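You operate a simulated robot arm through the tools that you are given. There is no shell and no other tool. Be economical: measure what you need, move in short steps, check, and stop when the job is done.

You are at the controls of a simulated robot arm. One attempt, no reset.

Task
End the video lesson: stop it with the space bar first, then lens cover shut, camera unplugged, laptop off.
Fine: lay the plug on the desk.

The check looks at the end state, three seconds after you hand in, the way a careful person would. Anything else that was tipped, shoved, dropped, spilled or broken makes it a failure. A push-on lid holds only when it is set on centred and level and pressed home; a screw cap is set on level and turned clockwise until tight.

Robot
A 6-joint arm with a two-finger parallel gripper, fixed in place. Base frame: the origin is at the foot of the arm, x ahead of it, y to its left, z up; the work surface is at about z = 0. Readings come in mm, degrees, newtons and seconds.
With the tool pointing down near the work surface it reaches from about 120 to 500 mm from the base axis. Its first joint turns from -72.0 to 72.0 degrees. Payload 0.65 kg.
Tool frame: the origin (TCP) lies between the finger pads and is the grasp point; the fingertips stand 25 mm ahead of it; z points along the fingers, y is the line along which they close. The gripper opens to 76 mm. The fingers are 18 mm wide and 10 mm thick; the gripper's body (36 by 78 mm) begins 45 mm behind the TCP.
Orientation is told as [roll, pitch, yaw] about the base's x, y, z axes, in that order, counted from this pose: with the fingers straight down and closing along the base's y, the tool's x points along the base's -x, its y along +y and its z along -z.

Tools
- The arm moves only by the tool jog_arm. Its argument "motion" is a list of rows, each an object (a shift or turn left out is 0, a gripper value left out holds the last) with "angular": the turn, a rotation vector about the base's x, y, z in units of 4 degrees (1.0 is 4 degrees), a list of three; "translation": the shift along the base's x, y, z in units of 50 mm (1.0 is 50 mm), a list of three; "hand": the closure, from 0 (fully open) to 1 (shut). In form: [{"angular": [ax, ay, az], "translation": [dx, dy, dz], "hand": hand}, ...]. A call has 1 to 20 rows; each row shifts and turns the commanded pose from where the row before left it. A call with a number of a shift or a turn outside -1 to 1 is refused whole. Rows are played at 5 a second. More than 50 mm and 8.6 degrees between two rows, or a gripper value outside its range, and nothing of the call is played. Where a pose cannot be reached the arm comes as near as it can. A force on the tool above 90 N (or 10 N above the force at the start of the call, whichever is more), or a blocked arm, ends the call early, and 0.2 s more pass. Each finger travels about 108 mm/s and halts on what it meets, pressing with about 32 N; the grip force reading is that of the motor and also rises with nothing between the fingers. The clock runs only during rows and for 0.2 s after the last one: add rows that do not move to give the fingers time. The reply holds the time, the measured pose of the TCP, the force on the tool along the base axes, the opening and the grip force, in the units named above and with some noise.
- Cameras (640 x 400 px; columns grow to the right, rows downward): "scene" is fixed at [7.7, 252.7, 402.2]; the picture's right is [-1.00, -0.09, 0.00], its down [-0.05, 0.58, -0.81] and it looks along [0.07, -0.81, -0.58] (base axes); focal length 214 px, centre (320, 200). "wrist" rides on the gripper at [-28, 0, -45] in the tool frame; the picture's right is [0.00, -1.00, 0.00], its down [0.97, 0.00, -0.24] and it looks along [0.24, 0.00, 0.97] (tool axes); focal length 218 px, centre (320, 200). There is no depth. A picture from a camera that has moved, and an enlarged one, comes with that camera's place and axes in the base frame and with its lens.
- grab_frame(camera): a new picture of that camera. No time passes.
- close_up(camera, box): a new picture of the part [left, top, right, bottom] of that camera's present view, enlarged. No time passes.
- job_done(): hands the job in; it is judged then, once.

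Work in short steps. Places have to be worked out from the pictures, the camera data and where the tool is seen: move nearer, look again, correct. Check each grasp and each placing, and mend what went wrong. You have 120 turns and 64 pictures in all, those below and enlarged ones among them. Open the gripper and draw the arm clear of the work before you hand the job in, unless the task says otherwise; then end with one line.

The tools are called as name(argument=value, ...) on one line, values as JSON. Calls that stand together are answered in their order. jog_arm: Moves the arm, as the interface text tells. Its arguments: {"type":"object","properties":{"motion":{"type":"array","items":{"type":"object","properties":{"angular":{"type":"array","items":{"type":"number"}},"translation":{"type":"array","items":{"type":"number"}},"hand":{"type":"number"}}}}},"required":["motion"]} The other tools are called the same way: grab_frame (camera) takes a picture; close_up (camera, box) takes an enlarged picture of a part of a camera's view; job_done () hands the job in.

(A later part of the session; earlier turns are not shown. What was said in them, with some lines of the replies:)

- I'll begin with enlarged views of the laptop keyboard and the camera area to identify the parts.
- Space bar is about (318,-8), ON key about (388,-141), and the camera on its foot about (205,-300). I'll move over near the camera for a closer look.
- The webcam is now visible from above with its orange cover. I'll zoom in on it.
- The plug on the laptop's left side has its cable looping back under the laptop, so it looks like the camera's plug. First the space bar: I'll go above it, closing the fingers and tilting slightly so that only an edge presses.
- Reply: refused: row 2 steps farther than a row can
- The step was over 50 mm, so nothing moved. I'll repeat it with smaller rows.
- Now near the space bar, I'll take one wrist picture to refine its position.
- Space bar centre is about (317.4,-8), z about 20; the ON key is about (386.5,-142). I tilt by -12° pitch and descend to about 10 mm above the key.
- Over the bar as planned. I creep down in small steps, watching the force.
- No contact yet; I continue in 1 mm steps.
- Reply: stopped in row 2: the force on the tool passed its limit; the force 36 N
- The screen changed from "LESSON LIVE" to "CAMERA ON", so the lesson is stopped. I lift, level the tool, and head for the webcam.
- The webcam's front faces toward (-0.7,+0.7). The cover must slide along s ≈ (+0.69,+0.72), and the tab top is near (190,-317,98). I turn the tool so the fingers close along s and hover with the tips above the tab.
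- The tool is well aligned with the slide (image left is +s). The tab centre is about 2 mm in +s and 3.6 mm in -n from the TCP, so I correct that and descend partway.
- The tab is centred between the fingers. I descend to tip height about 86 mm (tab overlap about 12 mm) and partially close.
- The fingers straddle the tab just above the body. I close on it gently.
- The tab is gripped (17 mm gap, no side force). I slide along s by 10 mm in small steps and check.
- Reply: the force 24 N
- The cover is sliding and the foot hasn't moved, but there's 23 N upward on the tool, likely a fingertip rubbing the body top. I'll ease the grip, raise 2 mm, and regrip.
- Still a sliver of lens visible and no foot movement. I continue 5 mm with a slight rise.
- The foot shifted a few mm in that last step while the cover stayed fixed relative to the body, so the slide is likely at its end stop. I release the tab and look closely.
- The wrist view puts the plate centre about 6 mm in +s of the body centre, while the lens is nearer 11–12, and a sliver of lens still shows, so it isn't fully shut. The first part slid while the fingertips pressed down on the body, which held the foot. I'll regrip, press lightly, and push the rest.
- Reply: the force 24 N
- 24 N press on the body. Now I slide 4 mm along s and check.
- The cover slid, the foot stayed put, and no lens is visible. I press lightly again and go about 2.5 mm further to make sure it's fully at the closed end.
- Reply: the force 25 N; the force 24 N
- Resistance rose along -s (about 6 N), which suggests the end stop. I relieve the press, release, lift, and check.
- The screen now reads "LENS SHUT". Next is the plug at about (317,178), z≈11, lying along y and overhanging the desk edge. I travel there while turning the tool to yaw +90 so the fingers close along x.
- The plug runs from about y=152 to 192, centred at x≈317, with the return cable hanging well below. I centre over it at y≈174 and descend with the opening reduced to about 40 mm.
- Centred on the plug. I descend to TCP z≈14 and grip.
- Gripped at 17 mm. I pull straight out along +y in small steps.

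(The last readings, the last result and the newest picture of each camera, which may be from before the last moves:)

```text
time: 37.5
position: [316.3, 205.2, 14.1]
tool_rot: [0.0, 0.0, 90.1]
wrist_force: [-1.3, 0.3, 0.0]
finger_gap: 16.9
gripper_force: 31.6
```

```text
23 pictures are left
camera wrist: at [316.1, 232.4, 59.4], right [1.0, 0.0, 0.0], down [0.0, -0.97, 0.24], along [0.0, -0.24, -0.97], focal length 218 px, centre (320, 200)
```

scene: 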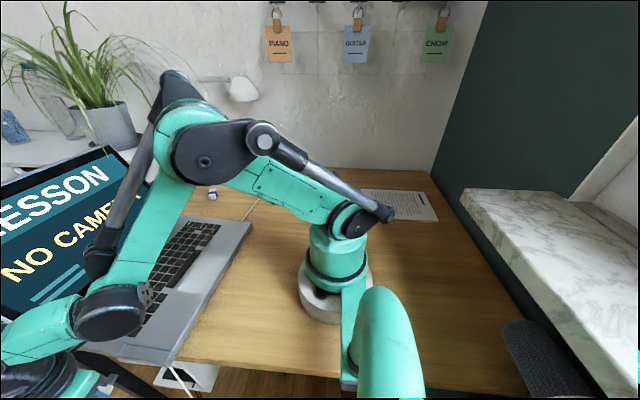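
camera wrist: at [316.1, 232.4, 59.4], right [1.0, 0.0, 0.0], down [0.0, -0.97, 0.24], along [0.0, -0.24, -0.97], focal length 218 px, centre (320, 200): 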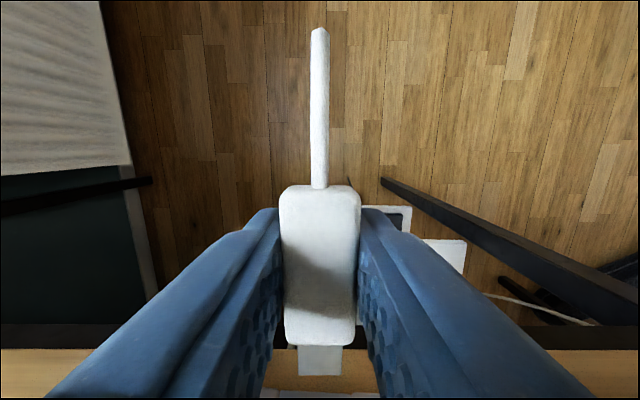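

"NO CAMERA" — the plug is out and held. I lift it and carry it around in front of the laptop to clear desk near (175,95).

jog_arm(motion=[{"translation": [0, 0.1, 0.6]}, {"translation": [-0.3, 0, 0.7]}, {"translation": [-0.6, 0, 0.2]}, {"translation": [-0.7, -0.3, 0]}, {"translation": [-0.7, -0.6, 0]}, {"translation": [-0.52, -0.7, 0]}, {"translation": [0, -0.7, 0]}, {"translation": [0, 0, 0]}])

grab_frame(camera="scene")

grab_frame(camera="wrist")

```text
time: 39.2
position: [177.5, 96.2, 89.6]
tool_rot: [-0.1, 0.1, 90.3]
wrist_force: [0.2, 0.2, -0.2]
finger_gap: 16.6
gripper_force: 31.4
```

```text
22 pictures are left
```

scene: 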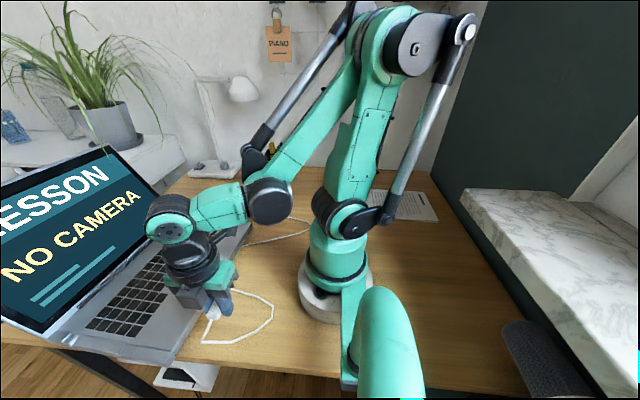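

```text
21 pictures are left
camera wrist: at [176.0, 122.3, 134.7], right [1.0, 0.0, 0.0], down [0.0, -0.97, 0.24], along [0.0, -0.24, -0.97], focal length 218 px, centre (320, 200)
```

wrist: 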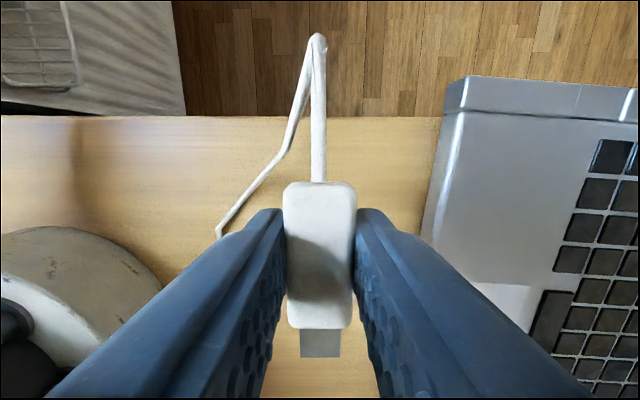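

The plug is above clear desk, with its cable looping beside it. I lower until the fingertips nearly touch the desk.

jog_arm(motion=[{"translation": [0, -0.2, -0.5]}, {"translation": [0, 0, -0.5]}, {"translation": [0, 0, -0.22]}, {"translation": [0, 0, 0]}])

close_up(camera="scene", box=[140, 200, 340, 400])

grab_frame(camera="wrist")

```text
time: 40.2
position: [177.7, 87.2, 36.5]
tool_rot: [0.0, 0.0, 90.2]
wrist_force: [-0.1, 0.1, 0.2]
finger_gap: 16.5
gripper_force: 32.2
out of reach, approached as far as the arm can: row 3
```

```text
2.00 times, centred on (240, 300) of scene
camera zoom: at [7.7, 252.7, 402.2], right [-1.0, -0.09, 0.0], down [-0.05, 0.58, -0.81], along [0.07, -0.81, -0.58], focal length 429 px, centre (480, 0)
```

zoom: 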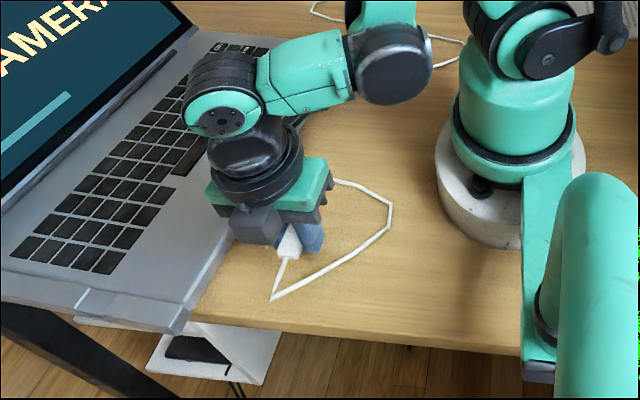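

```text
19 pictures are left
camera wrist: at [177.8, 113.2, 81.1], right [1.0, 0.0, 0.0], down [0.0, -0.97, 0.24], along [0.0, -0.24, -0.97], focal length 218 px, centre (320, 200)
```

wrist: 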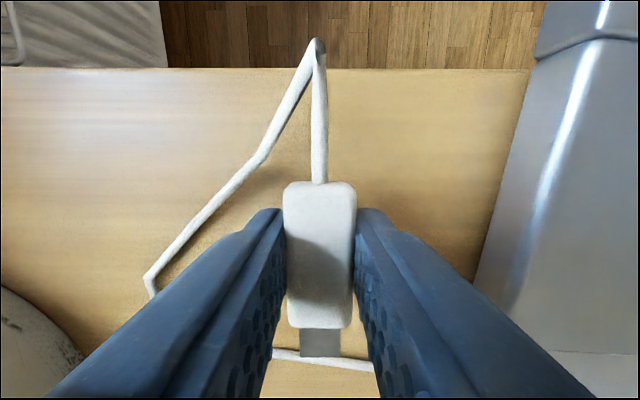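

The arm can't go lower this near its base. I raise a little, shift out to x≈200, and lower again.

jog_arm(motion=[{"translation": [0.2, 0.05, 0.1]}, {"translation": [0.22, 0.05, 0]}, {"translation": [0, 0, -0.15]}, {"translation": [0, 0, -0.14]}, {"translation": [0, 0, 0]}])

```text
time: 41.5
position: [199.2, 91.2, 29.8]
tool_rot: [0.1, 0.0, 90.2]
wrist_force: [0.4, -0.7, -0.9]
finger_gap: 16.3
gripper_force: 31.9
```

jog_arm(motion=[{"translation": [0, 0, -0.03]}, {"translation": [0, 0, -0.03]}, {"translation": [0, 0, 0]}])

grab_frame(camera="wrist")

```text
time: 42.2
position: [199.3, 91.7, 29.2]
tool_rot: [0.0, 0.0, 90.2]
wrist_force: [1.1, 0.3, -0.3]
finger_gap: 16.7
gripper_force: 32.3
out of reach, approached as far as the arm can: row 1
```

```text
18 pictures are left
camera wrist: at [199.2, 118.3, 74.1], right [1.0, 0.0, 0.0], down [0.0, -0.97, 0.24], along [0.0, -0.24, -0.97], focal length 218 px, centre (320, 200)
```

wrist: 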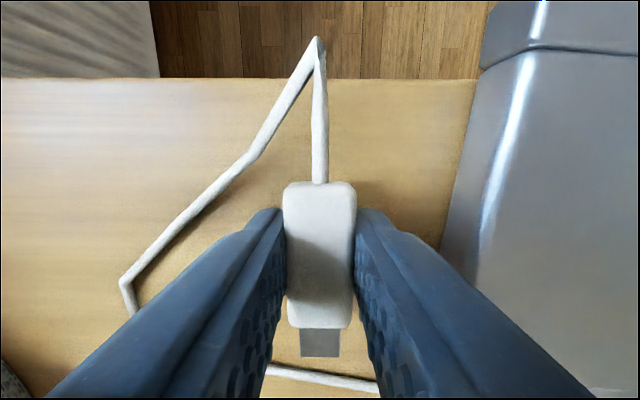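

The plug's underside is only about 20 mm above the desk, flat, and well inside the edge (desk edge y≈138, laptop front x≈244). I let it down here by opening gradually.

jog_arm(motion=[{"hand": 0.76}, {"hand": 0.73}, {"hand": 0.68}, {"hand": 0.6}, {"hand": 0.6}, {"hand": 0.6}])

grab_frame(camera="wrist")

```text
time: 43.6
position: [199.2, 90.7, 29.2]
tool_rot: [-0.1, 0.0, 90.1]
wrist_force: [-0.3, -0.8, 0.6]
finger_gap: 30.4
gripper_force: 0.0
```

```text
17 pictures are left
camera wrist: at [199.2, 118.3, 74.1], right [1.0, 0.0, 0.0], down [0.0, -0.97, 0.24], along [0.0, -0.24, -0.97], focal length 218 px, centre (320, 200)
```

wrist: 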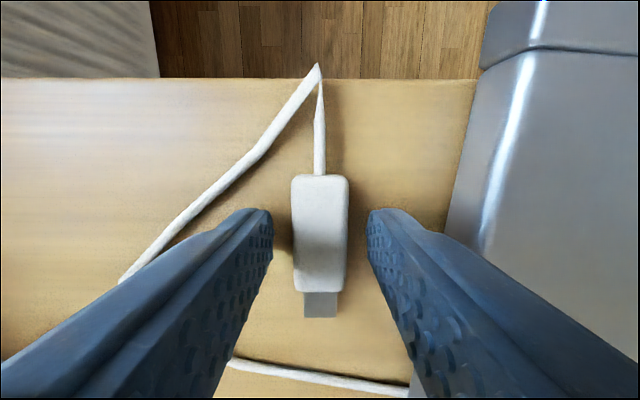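

The plug lies flat on the desk. I lift away and travel to above the ON key, turning the tool back to yaw 0 and closing the fingers.

jog_arm(motion=[{"translation": [0, 0, 0.6]}, {"translation": [0, 0, 0.9]}, {"translation": [0, 0, 0.9]}, {"translation": [0, 0, 0.4], "hand": 1}, {"translation": [0.162, -0.203, 0], "angular": [0, 0, -0.98]}, {"translation": [0.162, -0.203, 0], "angular": [0, 0, -0.98]}, {"translation": [0.162, -0.203, 0], "angular": [0, 0, -0.98]}, {"translation": [0.162, -0.203, 0], "angular": [0, 0, -0.98]}, {"translation": [0.162, -0.203, 0], "angular": [0, 0, -0.98]}, {"translation": [0.162, -0.203, 0], "angular": [0, 0, -0.98]}, {"translation": [0.162, -0.203, 0], "angular": [0, 0, -0.98]}, {"translation": [0.162, -0.203, 0], "angular": [0, 0, -0.98]}, {"translation": [0.162, -0.203, 0], "angular": [0, 0, -0.98]}, {"translation": [0.162, -0.203, 0], "angular": [0, 0, -0.98]}, {"translation": [0.162, -0.203, 0], "angular": [0, 0, -0.98]}])

jog_arm(motion=[{"translation": [0.162, -0.203, 0], "angular": [0, 0, -0.98]}, {"translation": [0.162, -0.203, 0], "angular": [0, 0, -0.98]}, {"translation": [0.162, -0.203, 0], "angular": [0, 0, -0.98]}, {"translation": [0.162, -0.203, 0], "angular": [0, 0, -0.98]}, {"translation": [0.162, -0.203, 0], "angular": [0, 0, -0.98]}, {"translation": [0.162, -0.203, 0], "angular": [0, 0, -0.98]}, {"translation": [0.162, -0.203, 0], "angular": [0, 0, -0.98]}, {"translation": [0.162, -0.203, 0], "angular": [0, 0, -0.98]}, {"translation": [0.162, -0.203, 0], "angular": [0, 0, -0.98]}, {"translation": [0.162, -0.203, 0], "angular": [0, 0, -0.98]}, {"translation": [0.162, -0.203, 0], "angular": [0, 0, -0.98]}, {"translation": [0.162, -0.203, 0], "angular": [0, 0, -0.98]}, {"translation": [0, 0, 0]}])

grab_frame(camera="wrist")

grab_frame(camera="scene")

```text
time: 46.9
position: [288.7, -21.1, 167.7]
tool_rot: [0.0, 0.1, 47.1]
wrist_force: [-0.8, 0.8, 0.2]
finger_gap: 0.0
gripper_force: 24.0
```

```text
time: 49.6
position: [385.6, -143.2, 168.6]
tool_rot: [0.0, 0.0, 0.1]
wrist_force: [-0.1, -0.2, -0.5]
finger_gap: 0.0
gripper_force: 23.6
```

```text
16 pictures are left
camera wrist: at [413.6, -144.0, 212.2], right [0.0, -1.0, 0.0], down [-0.97, 0.0, 0.24], along [-0.24, 0.0, -0.97], focal length 218 px, centre (320, 200)
```

wrist: 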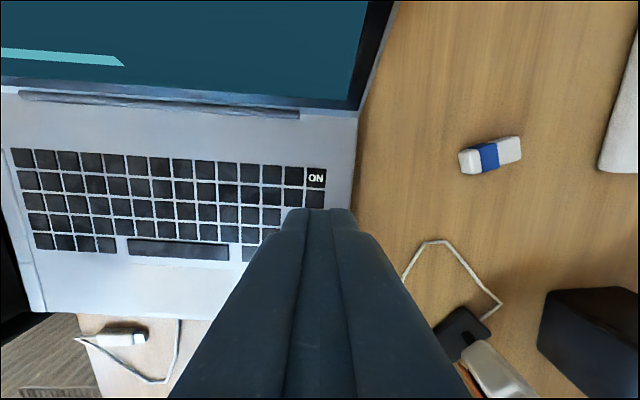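

```text
15 pictures are left
```

scene: 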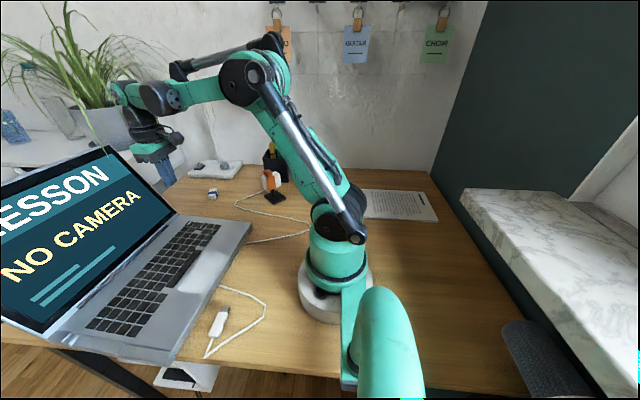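

The plug is laid and everything stands. The ON key is at about (387,-140.5). I tilt (pitch -12°, roll +8°) so only one finger corner presses the key centre, and descend to just above it.

jog_arm(motion=[{"translation": [0.1, 0.18, -0.3], "angular": [0, -1, 0]}, {"translation": [0, 0, -0.4], "angular": [0, -1, 0]}, {"translation": [0, 0, -0.4], "angular": [0, -1, 0]}, {"translation": [0, 0, -0.4], "angular": [1, 0, 0]}, {"translation": [0, 0, -0.4], "angular": [1, 0, 0]}, {"translation": [0, 0, -0.3]}, {"translation": [0, 0, 0]}])

close_up(camera="scene", box=[160, 180, 260, 260])

grab_frame(camera="wrist")

```text
time: 51.2
position: [392.0, -134.2, 56.0]
tool_rot: [8.2, -11.9, -1.7]
wrist_force: [-0.5, 0.0, 0.1]
finger_gap: 0.2
gripper_force: 23.7
```

```text
5.00 times, centred on (210, 220) of scene
camera zoom: at [7.7, 252.7, 402.2], right [-1.0, -0.09, 0.0], down [-0.05, 0.58, -0.81], along [0.07, -0.81, -0.58], focal length 1072 px, centre (870, 100)
```

zoom: 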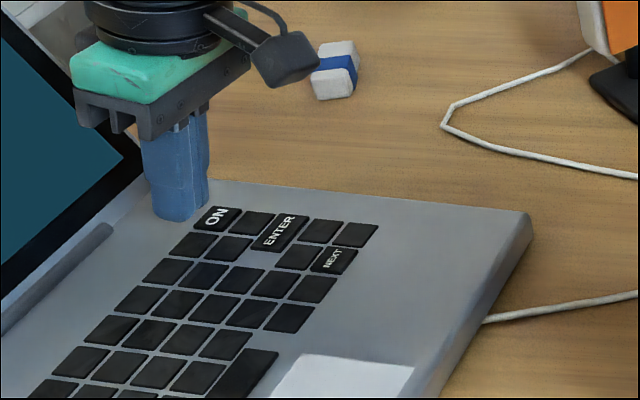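

```text
13 pictures are left
camera wrist: at [408.4, -142.2, 106.3], right [0.0, -0.99, -0.14], down [-1.0, -0.01, 0.03], along [-0.03, 0.14, -0.99], focal length 218 px, centre (320, 200)
```

wrist: 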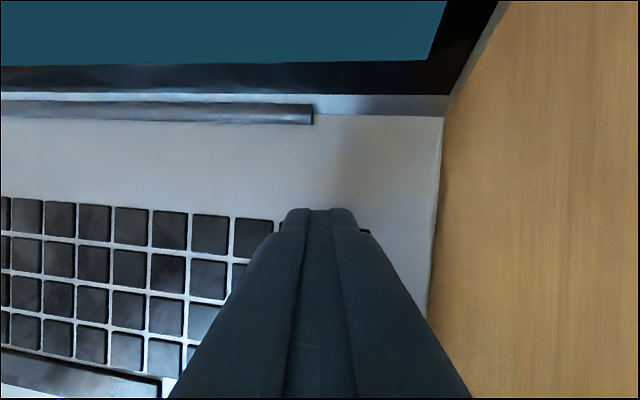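

The corner projects almost onto the ON key's centre. I creep down to press.

jog_arm(motion=[{"translation": [0, 0, -0.06]}, {"translation": [0, 0, -0.04]}, {"translation": [0, 0, -0.02]}, {"translation": [0, 0, 0]}])

jog_arm(motion=[{"translation": [0, 0, -0.02]}, {"translation": [0, 0, -0.02]}, {"translation": [0, 0, 0]}])

grab_frame(camera="scene")

```text
time: 52.2
position: [390.9, -134.4, 51.7]
tool_rot: [8.2, -11.9, -1.6]
wrist_force: [0.7, 0.3, 0.8]
finger_gap: 0.0
gripper_force: 24.3
```

```text
time: 53.0
position: [390.6, -134.3, 49.5]
tool_rot: [8.1, -11.9, -1.6]
wrist_force: [0.9, 0.4, 0.3]
finger_gap: 0.0
gripper_force: 23.7
```

```text
12 pictures are left
```

scene: 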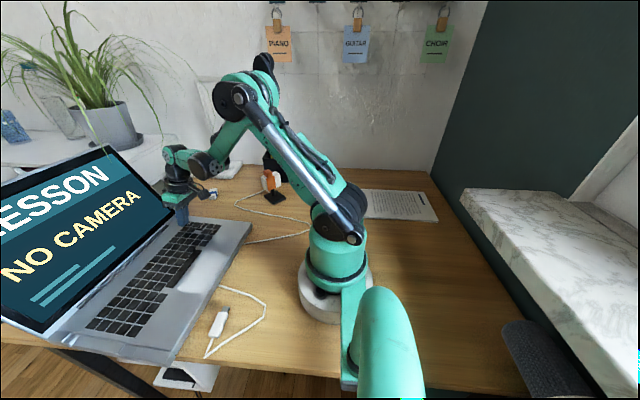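

No contact yet; I continue down in 1 mm steps, reading the force.

jog_arm(motion=[{"translation": [0, 0, -0.02]}, {"translation": [0, 0, -0.02]}, {"translation": [0, 0, 0]}])

jog_arm(motion=[{"translation": [0, 0, -0.02]}, {"translation": [0, 0, 0]}, {"translation": [0, 0, 0]}])

close_up(camera="scene", box=[0, 140, 260, 340])

```text
time: 53.9
position: [391.9, -133.6, 49.3]
tool_rot: [8.1, -11.9, -1.5]
wrist_force: [-0.1, 1.0, 1.2]
finger_gap: 0.1
gripper_force: 23.7
```

```text
time: 54.6
position: [391.4, -134.6, 47.6]
tool_rot: [8.2, -12.0, -1.6]
wrist_force: [-4.3, -2.1, 27.7]
finger_gap: 0.0
gripper_force: 23.3
```

```text
2.00 times, centred on (130, 240) of scene
camera zoom: at [7.6, 252.8, 402.2], right [-1.0, -0.09, 0.0], down [-0.05, 0.58, -0.81], along [0.07, -0.81, -0.58], focal length 429 px, centre (700, 120)
```

zoom: 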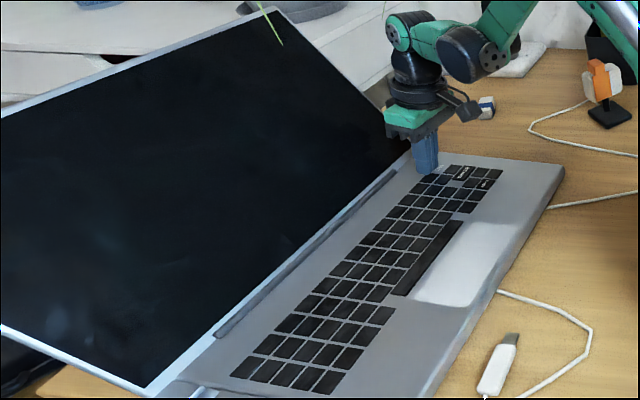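

The screen is black, so the laptop is off. I lift clear, draw back and open the gripper.

jog_arm(motion=[{"translation": [0, 0, 0.5]}, {"translation": [0, 0, 0.8], "angular": [-1, 0, 0]}, {"translation": [0, 0, 0.8], "angular": [-1, 0, 0]}, {"translation": [-0.4, 0, 0.7], "angular": [0, 1, 0]}, {"translation": [-0.6, 0.3, 0.5], "angular": [0, 1, 0]}, {"translation": [-0.6, 0.3, 0.5], "angular": [0, 1, 0], "hand": 0}, {"translation": [-0.4, 0.3, 0.5]}, {"translation": [0, 0, 0]}, {"translation": [0, 0, 0]}])

grab_frame(camera="scene")

grab_frame(camera="wrist")

close_up(camera="scene", box=[180, 140, 320, 230])

```text
time: 56.6
position: [291.3, -88.0, 261.8]
tool_rot: [0.0, 0.0, 0.1]
wrist_force: [-0.1, 0.1, 0.9]
finger_gap: 76.1
gripper_force: 0.0
```

```text
10 pictures are left
```

scene: 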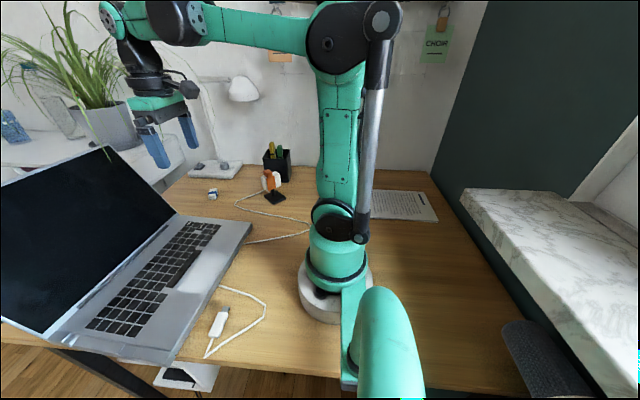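

```text
9 pictures are left
camera wrist: at [319.0, -90.1, 306.6], right [0.0, -1.0, 0.0], down [-0.97, 0.0, 0.24], along [-0.24, 0.0, -0.97], focal length 218 px, centre (320, 200)
```

wrist: 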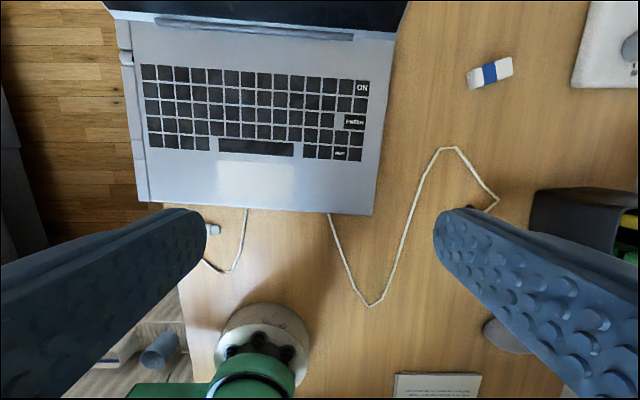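

```text
4.44 times, centred on (250, 185) of scene
camera zoom: at [7.7, 252.7, 402.2], right [-1.0, -0.09, 0.0], down [-0.05, 0.58, -0.81], along [0.07, -0.81, -0.58], focal length 953 px, centre (631, 267)
```

zoom: 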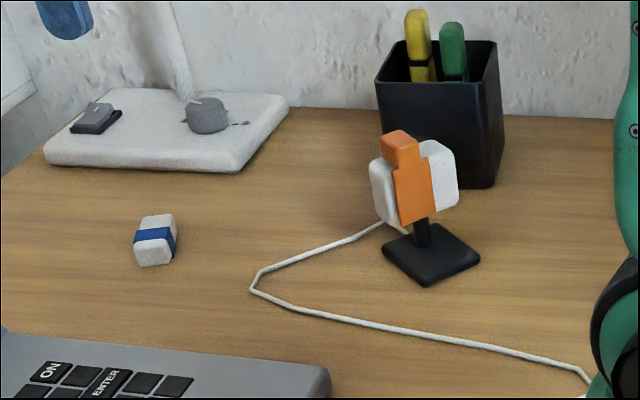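

The laptop is dark, the lens is covered, the plug rests on the desk and everything else stands undisturbed, so I hand in.

job_done()

```text
The job is handed in.
```

The lesson is over: I stopped it with the space bar, shut the lens cover, laid the camera's plug on the desk in front of the laptop, and turned the laptop off; the webcam's foot slid about 5 mm while I closed the cover.
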